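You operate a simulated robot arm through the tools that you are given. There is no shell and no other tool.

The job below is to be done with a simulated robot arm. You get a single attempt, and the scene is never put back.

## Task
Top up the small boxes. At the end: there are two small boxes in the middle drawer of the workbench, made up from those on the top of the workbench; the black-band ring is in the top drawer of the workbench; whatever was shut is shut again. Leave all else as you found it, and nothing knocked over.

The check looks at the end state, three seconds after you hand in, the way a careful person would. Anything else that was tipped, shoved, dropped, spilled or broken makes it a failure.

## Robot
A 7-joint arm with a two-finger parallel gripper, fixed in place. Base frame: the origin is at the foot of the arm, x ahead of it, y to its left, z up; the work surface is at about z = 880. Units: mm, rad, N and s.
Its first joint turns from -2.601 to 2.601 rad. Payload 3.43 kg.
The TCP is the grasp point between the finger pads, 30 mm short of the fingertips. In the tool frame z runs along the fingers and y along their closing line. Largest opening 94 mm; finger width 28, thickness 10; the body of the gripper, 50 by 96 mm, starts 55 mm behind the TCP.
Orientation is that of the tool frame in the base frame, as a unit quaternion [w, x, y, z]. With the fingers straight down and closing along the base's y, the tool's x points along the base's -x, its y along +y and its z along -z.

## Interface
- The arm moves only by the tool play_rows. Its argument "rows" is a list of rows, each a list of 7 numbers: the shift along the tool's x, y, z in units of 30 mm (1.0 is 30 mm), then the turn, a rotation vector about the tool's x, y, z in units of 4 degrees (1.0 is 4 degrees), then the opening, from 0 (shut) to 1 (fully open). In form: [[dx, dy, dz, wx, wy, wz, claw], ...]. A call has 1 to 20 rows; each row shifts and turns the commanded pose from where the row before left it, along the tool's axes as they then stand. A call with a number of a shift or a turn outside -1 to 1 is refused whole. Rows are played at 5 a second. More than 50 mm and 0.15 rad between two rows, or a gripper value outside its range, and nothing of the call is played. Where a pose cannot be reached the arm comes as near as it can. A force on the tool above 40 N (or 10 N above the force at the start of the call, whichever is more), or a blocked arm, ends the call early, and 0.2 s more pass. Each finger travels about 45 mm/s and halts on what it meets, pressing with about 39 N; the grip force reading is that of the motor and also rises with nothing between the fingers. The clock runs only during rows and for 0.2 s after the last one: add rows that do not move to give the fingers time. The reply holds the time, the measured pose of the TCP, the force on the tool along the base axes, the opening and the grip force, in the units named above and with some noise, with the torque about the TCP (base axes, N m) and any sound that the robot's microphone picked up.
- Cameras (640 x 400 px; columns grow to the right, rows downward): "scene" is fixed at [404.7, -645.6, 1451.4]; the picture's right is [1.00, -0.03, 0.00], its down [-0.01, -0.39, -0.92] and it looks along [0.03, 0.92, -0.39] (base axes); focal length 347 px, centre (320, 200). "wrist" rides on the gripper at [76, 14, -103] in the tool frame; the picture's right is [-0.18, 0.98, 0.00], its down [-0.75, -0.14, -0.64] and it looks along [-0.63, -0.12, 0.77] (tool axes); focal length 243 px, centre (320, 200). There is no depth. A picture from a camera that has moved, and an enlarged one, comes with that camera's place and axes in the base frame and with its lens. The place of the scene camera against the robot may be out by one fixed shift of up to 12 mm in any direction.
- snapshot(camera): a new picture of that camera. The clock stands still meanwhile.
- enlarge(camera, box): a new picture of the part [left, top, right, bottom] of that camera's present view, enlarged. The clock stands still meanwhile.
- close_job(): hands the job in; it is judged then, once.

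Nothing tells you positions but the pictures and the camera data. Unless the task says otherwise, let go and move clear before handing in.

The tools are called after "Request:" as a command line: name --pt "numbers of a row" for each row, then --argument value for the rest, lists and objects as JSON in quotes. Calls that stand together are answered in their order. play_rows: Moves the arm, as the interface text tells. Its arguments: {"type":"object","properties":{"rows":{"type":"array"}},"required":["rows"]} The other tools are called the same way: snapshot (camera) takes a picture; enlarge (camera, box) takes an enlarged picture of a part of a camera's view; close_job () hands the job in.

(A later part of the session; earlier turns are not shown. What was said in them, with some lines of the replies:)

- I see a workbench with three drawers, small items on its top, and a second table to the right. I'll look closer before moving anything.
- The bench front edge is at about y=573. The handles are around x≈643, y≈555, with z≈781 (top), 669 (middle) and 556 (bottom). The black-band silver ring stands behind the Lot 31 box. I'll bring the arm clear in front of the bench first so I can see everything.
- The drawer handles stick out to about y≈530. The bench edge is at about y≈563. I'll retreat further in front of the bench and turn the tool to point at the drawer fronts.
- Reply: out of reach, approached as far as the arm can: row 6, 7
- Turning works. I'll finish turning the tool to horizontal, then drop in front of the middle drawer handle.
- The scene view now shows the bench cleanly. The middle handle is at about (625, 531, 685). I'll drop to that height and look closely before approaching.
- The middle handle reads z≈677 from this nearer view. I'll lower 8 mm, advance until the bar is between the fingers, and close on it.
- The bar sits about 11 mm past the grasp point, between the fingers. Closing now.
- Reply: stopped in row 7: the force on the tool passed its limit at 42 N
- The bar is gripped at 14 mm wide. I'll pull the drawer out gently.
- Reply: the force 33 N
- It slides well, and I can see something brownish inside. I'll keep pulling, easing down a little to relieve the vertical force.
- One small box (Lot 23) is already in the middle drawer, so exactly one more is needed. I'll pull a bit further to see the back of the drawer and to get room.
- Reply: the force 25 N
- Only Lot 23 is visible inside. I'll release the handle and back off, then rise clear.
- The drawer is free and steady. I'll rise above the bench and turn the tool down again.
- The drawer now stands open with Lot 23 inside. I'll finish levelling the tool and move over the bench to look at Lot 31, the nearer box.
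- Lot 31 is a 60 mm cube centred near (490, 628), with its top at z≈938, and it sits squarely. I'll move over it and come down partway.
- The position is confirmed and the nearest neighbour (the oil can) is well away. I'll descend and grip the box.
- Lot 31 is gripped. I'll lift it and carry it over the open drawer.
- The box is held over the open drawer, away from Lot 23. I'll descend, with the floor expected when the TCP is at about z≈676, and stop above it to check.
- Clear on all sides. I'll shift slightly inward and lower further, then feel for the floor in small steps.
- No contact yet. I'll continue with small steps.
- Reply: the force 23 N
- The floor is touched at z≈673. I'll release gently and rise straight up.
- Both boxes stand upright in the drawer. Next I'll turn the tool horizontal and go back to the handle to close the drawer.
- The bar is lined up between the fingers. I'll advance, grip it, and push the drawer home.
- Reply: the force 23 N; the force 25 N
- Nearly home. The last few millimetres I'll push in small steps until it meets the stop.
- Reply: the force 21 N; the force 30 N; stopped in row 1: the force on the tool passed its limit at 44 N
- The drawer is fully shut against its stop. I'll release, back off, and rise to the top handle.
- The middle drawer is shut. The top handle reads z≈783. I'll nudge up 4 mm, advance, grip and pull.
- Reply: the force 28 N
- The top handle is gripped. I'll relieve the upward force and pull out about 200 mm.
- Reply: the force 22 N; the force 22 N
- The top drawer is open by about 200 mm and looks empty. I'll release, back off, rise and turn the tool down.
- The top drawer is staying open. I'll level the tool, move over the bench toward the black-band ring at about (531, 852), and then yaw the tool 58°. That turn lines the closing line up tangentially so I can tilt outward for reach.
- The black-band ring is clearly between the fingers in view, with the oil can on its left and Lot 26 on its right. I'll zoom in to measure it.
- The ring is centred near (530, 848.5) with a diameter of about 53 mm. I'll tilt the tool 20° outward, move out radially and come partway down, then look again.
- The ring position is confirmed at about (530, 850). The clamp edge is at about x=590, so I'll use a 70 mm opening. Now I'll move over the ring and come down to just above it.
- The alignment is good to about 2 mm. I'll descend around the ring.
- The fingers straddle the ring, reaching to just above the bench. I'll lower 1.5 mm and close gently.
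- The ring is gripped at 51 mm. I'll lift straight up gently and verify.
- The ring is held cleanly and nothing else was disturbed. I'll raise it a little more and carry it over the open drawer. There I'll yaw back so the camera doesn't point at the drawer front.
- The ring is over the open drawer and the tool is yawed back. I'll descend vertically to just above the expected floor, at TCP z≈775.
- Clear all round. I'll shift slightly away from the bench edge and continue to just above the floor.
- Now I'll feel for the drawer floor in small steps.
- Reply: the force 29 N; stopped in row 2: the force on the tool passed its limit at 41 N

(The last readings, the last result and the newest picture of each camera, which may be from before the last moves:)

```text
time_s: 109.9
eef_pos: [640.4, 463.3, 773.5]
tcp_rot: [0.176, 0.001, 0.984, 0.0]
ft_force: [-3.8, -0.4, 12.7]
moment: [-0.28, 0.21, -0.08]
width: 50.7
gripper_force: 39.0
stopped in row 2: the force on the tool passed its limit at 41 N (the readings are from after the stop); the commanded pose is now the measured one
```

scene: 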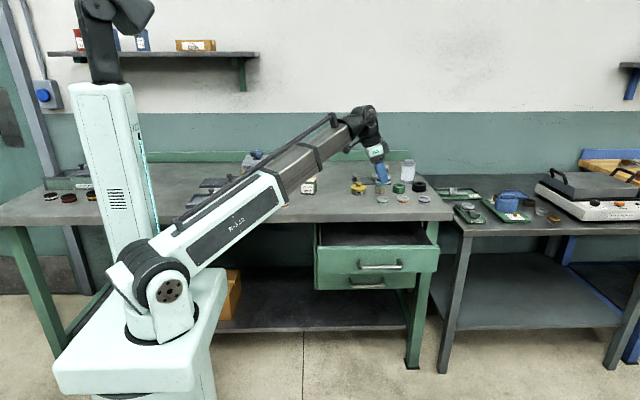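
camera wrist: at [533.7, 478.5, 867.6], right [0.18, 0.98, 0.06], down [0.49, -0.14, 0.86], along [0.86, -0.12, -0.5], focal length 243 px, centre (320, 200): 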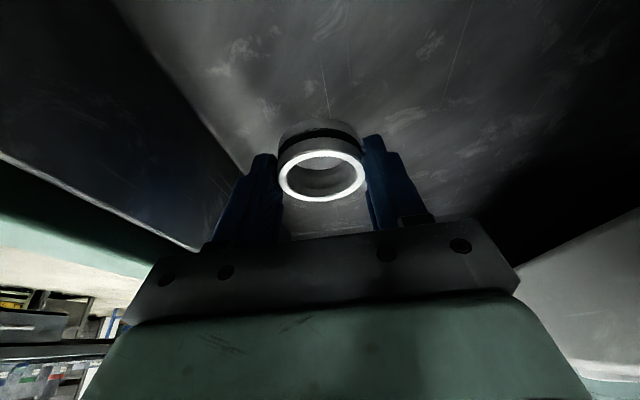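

The ring is on the drawer floor. I'll open slightly and lift straight up.

Request:
play_rows --pt "0 0 0 0 0 0 0.6" --pt "0 0 0 0 0 0 0.65" --pt "0 0 0 0 0 0 0.7" --pt "0 0 0 0 0 0 0.7" --pt "-0.057 0 -0.157 0 0 0 0.7" --pt "-0.17 0 -0.47 0 0 0 0.7" --pt "-0.228 0 -0.627 0 0 0 0.7" --pt "-0.285 0 -0.783 0 0 0 0.7" --pt "-0.285 0 -0.783 0 0 0 0.7" --pt "-0.285 0 -0.783 0 0 0 0.7" --pt "-0.285 0 -0.783 0 0 0 0.7" --pt "-0.285 0 -0.783 0 0 0 0.7" --pt "-0.285 0 -0.783 0 0 0 0.7" --pt "-0.285 0 -0.783 0 0 0 0.7" --pt "-0.285 0 -0.783 0 0 0 0.7" --pt "-0.285 0 -0.783 0 0 0 0.7" --pt "0 0 0 0 0 0 0.7"

Request:
enlarge --camera "scene" --box '[290, 160, 460, 270]'

Request:
snapshot --camera "wrist"

```text
time_s: 113.5
eef_pos: [641.1, 463.6, 1038.6]
tcp_rot: [0.176, 0.001, 0.984, 0.0]
ft_force: [0.2, 0.2, 1.1]
moment: [0.02, -0.01, -0.01]
width: 65.9
gripper_force: 0.1
```

```text
3.64 times, centred on (375, 215) of scene
camera zoom: at [404.7, -645.6, 1451.4], right [1.0, -0.03, 0.0], down [-0.01, -0.39, -0.92], along [0.03, 0.92, -0.39], focal length 1263 px, centre (120, 146)
```

zoom: 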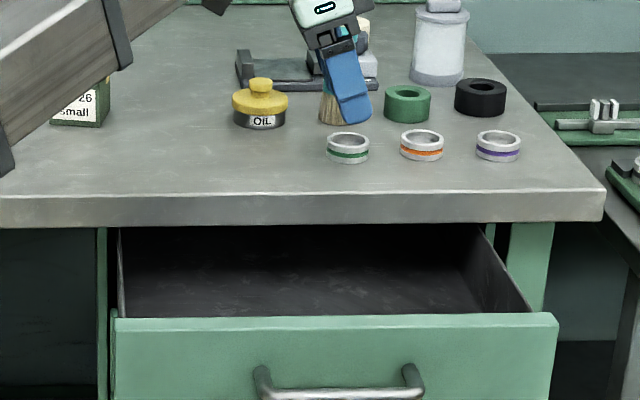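

```text
taken
camera wrist: at [533.1, 478.0, 1110.4], right [0.17, 0.98, 0.06], down [0.49, -0.14, 0.86], along [0.86, -0.12, -0.5], focal length 243 px, centre (320, 200)
```

wrist: 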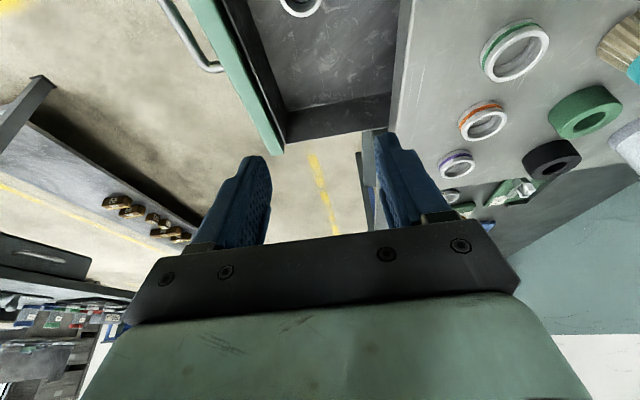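

The ring lies flat in the top drawer. I'll untilt the tool, turn horizontal, and go back to the top handle.

Request:
play_rows --pt "0 0 0 0 1 0 0.5" --pt "0 0 0 0 1 0 0.5" --pt "0 0 0 0 1 0 0.5" --pt "0 0 0 0 1 0 0.5" --pt "0 0 0 0 1 0 0.5" --pt "0.4 -0.7 -0.3 0 0 0 0.5" --pt "0 -0.6 -0.2 0 0 0 0.5" --pt "0 0 0 0 0 0 0.5"

Request:
snapshot --camera "wrist"

Request:
play_rows --pt "0 0 0 -1 0 0 0.5" --pt "0 0 0 -1 0 0 0.5" --pt "0 0 0 -1 0 0 0.5" --pt "0 0 0 -1 0 0 0.5" --pt "0 0 0 -1 0 0 0.5" --pt "0 0 0 -1 0 0 0.5" --pt "0 0 0 -1 0 0 0.5" --pt "0 0 0 -1 0 0 0.5" --pt "0 0 0 -1 0 0 0.5" --pt "0 0 0 -1 0 0 0.5" --pt "0 0 0 -1 0 0 0.5"

Request:
play_rows --pt "0 0 0 -1 0 0 0.5" --pt "0 0 0 -1 0 0 0.5" --pt "0 0 0 -1 0 0 0.5" --pt "0 0 0 -1 0 0 0.5" --pt "0 0 0 -1 0 0 0.5" --pt "0 0 0 -1 0 0 0.5" --pt "0 0 0 -1 0 0 0.5" --pt "0 0 0 -1 0 0 0.5" --pt "0 0 0 -1 0 0 0.5" --pt "0 0 0 -1 0 0 0.5" --pt "0 0 0 -1 0 0 0.5" --pt "0 0 0 -0.5 0 0 0.5"

```text
time_s: 115.3
eef_pos: [627.6, 424.3, 1052.1]
tcp_rot: [0.002, 0.001, 1.0, 0.0]
ft_force: [0.0, -0.1, 0.8]
moment: [0.0, 0.03, -0.06]
width: 47.1
gripper_force: 0.0
```

```text
taken
camera wrist: at [551.0, 439.2, 1156.8], right [0.19, 0.98, 0.0], down [0.75, -0.14, 0.64], along [0.63, -0.12, -0.76], focal length 243 px, centre (320, 200)
```

wrist: 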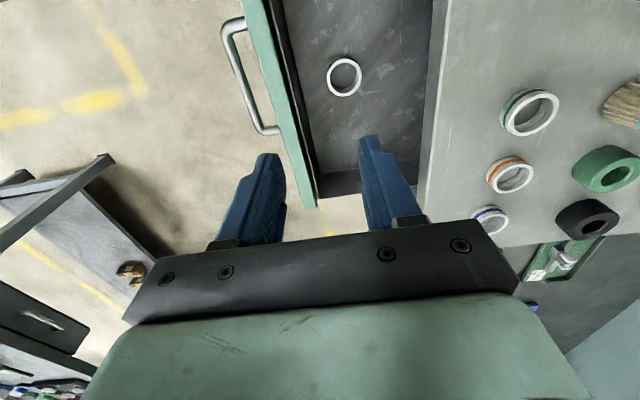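

```text
time_s: 117.7
eef_pos: [628.2, 424.9, 1052.0]
tcp_rot: [0.001, 0.001, 0.927, 0.375]
ft_force: [0.5, 0.3, -0.3]
moment: [0.01, 0.01, -0.02]
width: 46.9
gripper_force: 0.0
```

```text
time_s: 120.3
eef_pos: [628.4, 425.3, 1053.8]
tcp_rot: [0.002, 0.0, 0.706, 0.708]
ft_force: [0.4, -0.1, 0.0]
moment: [0.03, 0.01, 0.0]
width: 47.1
gripper_force: 0.1
```

Request:
play_rows --pt "0 -0.5 -0.93 0 0 0 0.5" --pt "0 -0.5 -0.93 0 0 0 0.5" --pt "0 -0.5 -0.93 0 0 0 0.5" --pt "0 -0.5 -0.93 0 0 0 0.5" --pt "0 -0.5 -0.93 0 0 0 0.5" --pt "0 -0.5 -0.93 0 0 0 0.5" --pt "0 -1 0 0 0 0 0.5" --pt "0 -1 0 0 0 0 0.5" --pt "0 -1 0 0 0 0 0.5" --pt "0 -1 0 0 0 0 0.5" --pt "0 -1 0 0 0 0 0.5" --pt "0 -0.95 0 0 0 0 0.5" --pt "0 0 0 0 0 0 0.5"

Request:
snapshot --camera "wrist"

Request:
enlarge --camera "scene" --box '[300, 190, 460, 300]'

```text
time_s: 123.1
eef_pos: [627.9, 258.5, 782.9]
tcp_rot: [0.002, -0.001, 0.707, 0.707]
ft_force: [-0.1, -0.8, 0.3]
moment: [-0.05, 0.0, 0.0]
width: 47.1
gripper_force: 0.2
```

```text
taken
camera wrist: at [552.0, 155.1, 798.9], right [0.18, 0.0, 0.98], down [0.75, -0.64, -0.14], along [0.63, 0.77, -0.12], focal length 243 px, centre (320, 200)
```

wrist: 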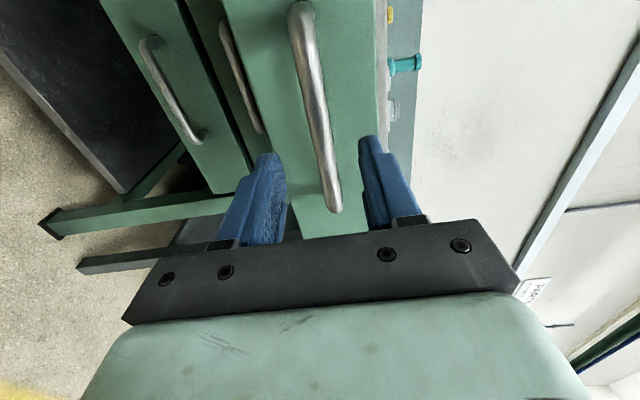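

```text
3.64 times, centred on (380, 245) of scene
camera zoom: at [404.7, -645.6, 1451.4], right [1.0, -0.03, 0.0], down [-0.01, -0.39, -0.92], along [0.03, 0.92, -0.39], focal length 1263 px, centre (102, 36)
```

zoom: 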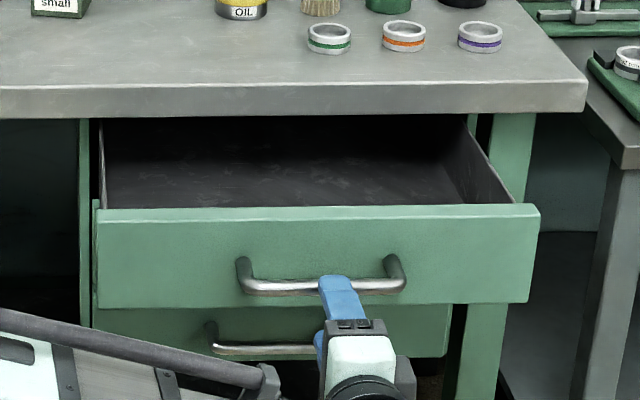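

The handle is lined up. I'll advance, grip, and push the drawer in.

Request:
play_rows --pt "0 0.06 0.5 0 0 0 0.5" --pt "0 0 0.5 0 0 0 0.5" --pt "0 0 0.5 0 0 0 0.5" --pt "0 0 0 0 0 0 0.3" --pt "0 0 0 0 0 0 0.1" --pt "0 0 0 0 0 0 0" --pt "0 0 0 0 0 0 0"

Request:
play_rows --pt "0 0 0.3 0 0 0 0" --pt "0 0 0.5 0 0 0 0" --pt "0 0 0.6 0 0 0 0" --pt "0 0 0.6 0 0 0 0" --pt "0 0 0.6 0 0 0 0" --pt "0 0 0.5 0 0 0 0" --pt "0 0 0 0 0 0 0"

```text
time_s: 124.7
eef_pos: [629.6, 301.6, 784.4]
tcp_rot: [0.001, 0.0, 0.708, 0.707]
ft_force: [-1.3, 1.6, -10.5]
moment: [-0.14, 0.37, -0.28]
width: 14.7
gripper_force: 44.6
```

```text
time_s: 126.3
eef_pos: [629.9, 396.6, 784.0]
tcp_rot: [0.001, 0.001, 0.707, 0.707]
ft_force: [2.0, 1.5, -12.7]
moment: [-0.14, 0.32, 1.33]
width: 14.9
gripper_force: 44.6
```

Request:
play_rows --pt "0 0 0.5 0 0 0 0" --pt "0 0 0.6 0 0 0 0" --pt "0 0 0.6 0 0 0 0" --pt "0 0 0.6 0 0 0 0" --pt "0 0 0.6 0 0 0 0" --pt "0 0 0.4 0 0 0 0" --pt "0 0 0 0 0 0 0"

Request:
play_rows --pt "0 -0.02 0.1 0 0 0 0" --pt "0 0 0.1 0 0 0 0" --pt "0 0 0 0 0 0 0"

Request:
enlarge --camera "scene" --box '[300, 190, 460, 300]'

```text
time_s: 127.9
eef_pos: [628.6, 495.2, 785.6]
tcp_rot: [0.002, 0.0, 0.707, 0.707]
ft_force: [-0.7, 0.3, -14.3]
moment: [-0.22, 0.38, -0.42]
width: 14.8
gripper_force: 45.5
```

```text
time_s: 128.7
eef_pos: [629.0, 501.2, 784.0]
tcp_rot: [0.001, 0.0, 0.707, 0.707]
ft_force: [-6.7, 0.1, -14.0]
moment: [-0.19, 0.45, -0.97]
width: 14.7
gripper_force: 45.2
```

```text
3.64 times, centred on (380, 245) of scene
camera zoom: at [404.7, -645.6, 1451.4], right [1.0, -0.03, 0.0], down [-0.01, -0.39, -0.92], along [0.03, 0.92, -0.39], focal length 1263 px, centre (102, 36)
```

zoom: 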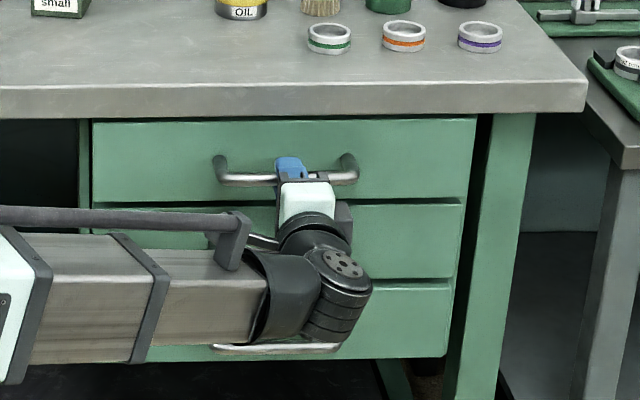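

Request:
play_rows --pt "0 0 0.1 0 0 0 0" --pt "0 0 0.1 0 0 0 0" --pt "0 0 0 0 0 0 0"

Request:
play_rows --pt "0 0 0.1 0 0 0 0" --pt "0 0 0 0 0 0 0"

Request:
play_rows --pt "0 0 0.07 0 0 0 0" --pt "0 0 0 0 0 0 0"

Request:
play_rows --pt "0 0 0.07 0 0 0 0" --pt "0 0 0 0 0 0 0"

Request:
enlarge --camera "scene" --box '[300, 190, 460, 300]'

```text
time_s: 129.5
eef_pos: [629.9, 507.2, 784.9]
tcp_rot: [0.002, -0.001, 0.707, 0.708]
ft_force: [-1.2, -0.6, -16.3]
moment: [-0.19, 0.45, 1.0]
width: 14.9
gripper_force: 44.8
```

```text
time_s: 130.1
eef_pos: [629.2, 509.4, 784.0]
tcp_rot: [0.002, -0.001, 0.708, 0.706]
ft_force: [-1.5, 1.9, -20.0]
moment: [-0.26, 0.42, 0.87]
width: 14.5
gripper_force: 44.7
```

```text
time_s: 130.7
eef_pos: [629.0, 512.5, 783.7]
tcp_rot: [0.003, -0.001, 0.708, 0.707]
ft_force: [-1.4, -1.5, -22.0]
moment: [-0.27, 0.47, 0.62]
width: 14.7
gripper_force: 44.4
```

```text
time_s: 131.4
eef_pos: [628.4, 512.6, 784.7]
tcp_rot: [0.003, 0.0, 0.708, 0.706]
ft_force: [1.9, -5.3, -1.7]
moment: [-0.06, 0.45, 0.73]
width: 14.5
gripper_force: 45.1
stopped in row 2: the force on the tool passed its limit at 41 N (the readings are from after the stop); the commanded pose is now the measured one
```

```text
3.64 times, centred on (380, 245) of scene
camera zoom: at [404.7, -645.6, 1451.4], right [1.0, -0.03, 0.0], down [-0.01, -0.39, -0.92], along [0.03, 0.92, -0.39], focal length 1263 px, centre (102, 36)
```

zoom: 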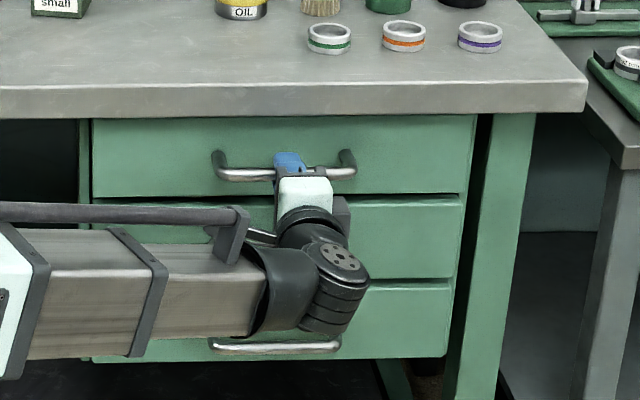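

The top drawer has met its stop and looks as it did at the start. I'll release, back off and rise clear, then check everything.

Request:
play_rows --pt "0 0 0 0 0 0 0.5" --pt "0 0 0 0 0 0 0.5" --pt "0 0 0 0 0 0 0.5" --pt "0 0 0 0 0 0 0.5" --pt "0 0 -0.5 0 0 0 0.5" --pt "0 0 -0.5 0 0 0 0.5" --pt "0 0 -0.7 0 0 0 0.5" --pt "0 0 -0.8 0 0 0 0.5" --pt "0 0 -1 0 0 0 0.5" --pt "0 0 -1 0 0 0 0.5" --pt "0 0 -1 0 0 0 0.5" --pt "0 0 0 0 0 0 0.5"

Request:
snapshot --camera "wrist"

Request:
snapshot --camera "scene"

Request:
enlarge --camera "scene" --box '[240, 150, 460, 300]'

```text
time_s: 134.0
eef_pos: [628.8, 347.1, 784.5]
tcp_rot: [0.003, -0.001, 0.708, 0.706]
ft_force: [0.2, -0.2, -0.2]
moment: [0.04, -0.01, 0.01]
width: 47.1
gripper_force: 0.0
```

```text
taken
camera wrist: at [551.4, 244.7, 800.8], right [0.18, 0.0, 0.98], down [0.75, -0.64, -0.14], along [0.63, 0.76, -0.12], focal length 243 px, centre (320, 200)
```

wrist: 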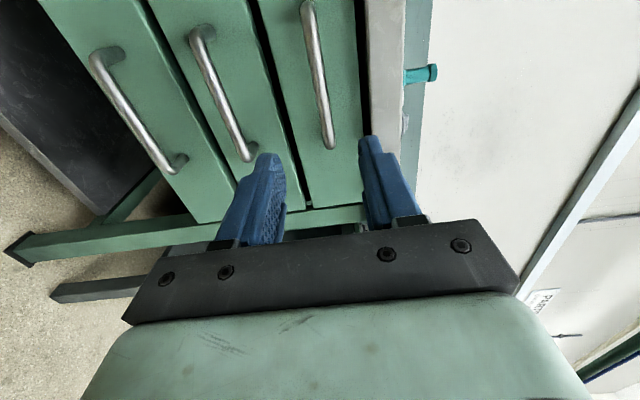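

```text
taken
```

scene: 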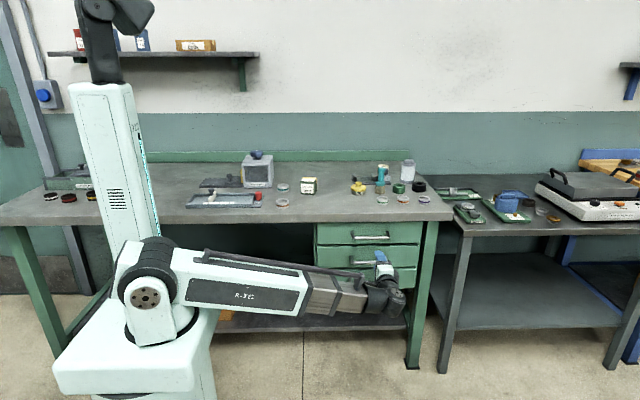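

```text
2.67 times, centred on (350, 225) of scene
camera zoom: at [404.7, -645.6, 1451.4], right [1.0, -0.03, 0.0], down [-0.01, -0.39, -0.92], along [0.03, 0.92, -0.39], focal length 926 px, centre (240, 133)
```

zoom: 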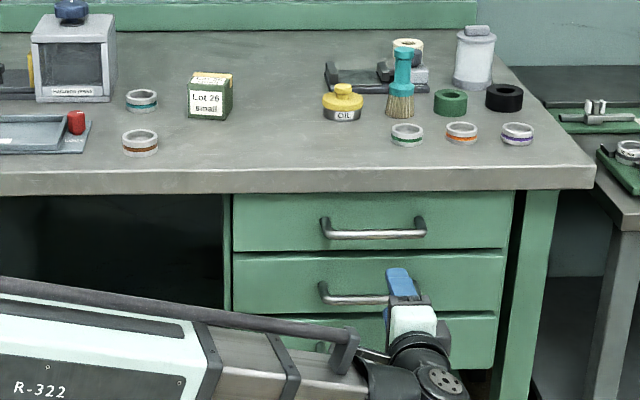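

Both drawers are shut as they were at the start, and the rest of the bench is unchanged. Two small boxes (Lot 23 and Lot 31) are in the middle drawer and the black-band ring is in the top drawer. The gripper is open and clear, so I'm handing in.

Request:
close_job

```text
The job is handed in.
```

The job is handed in, and as far as the pictures show, everything asked for is done.

- **Middle drawer:** it already held one small box (Lot 23), so I added only Lot 31 from the bench top. Both were standing upright when I last saw them, before I shut the drawer. Lot 26 is still on the bench.
- **Top drawer:** the silver ring with the black band is inside, lying flat when I last saw it.
- **Shut again:** I pushed both drawers in until they met their stops, and they look as they did at the start. The bottom drawer was never opened.
- **Everything else:** in the final pictures nothing else on the bench has moved or tipped. The gripper is open and clear of the drawers.

I couldn't check inside the drawers after shutting them. Both went in slowly.
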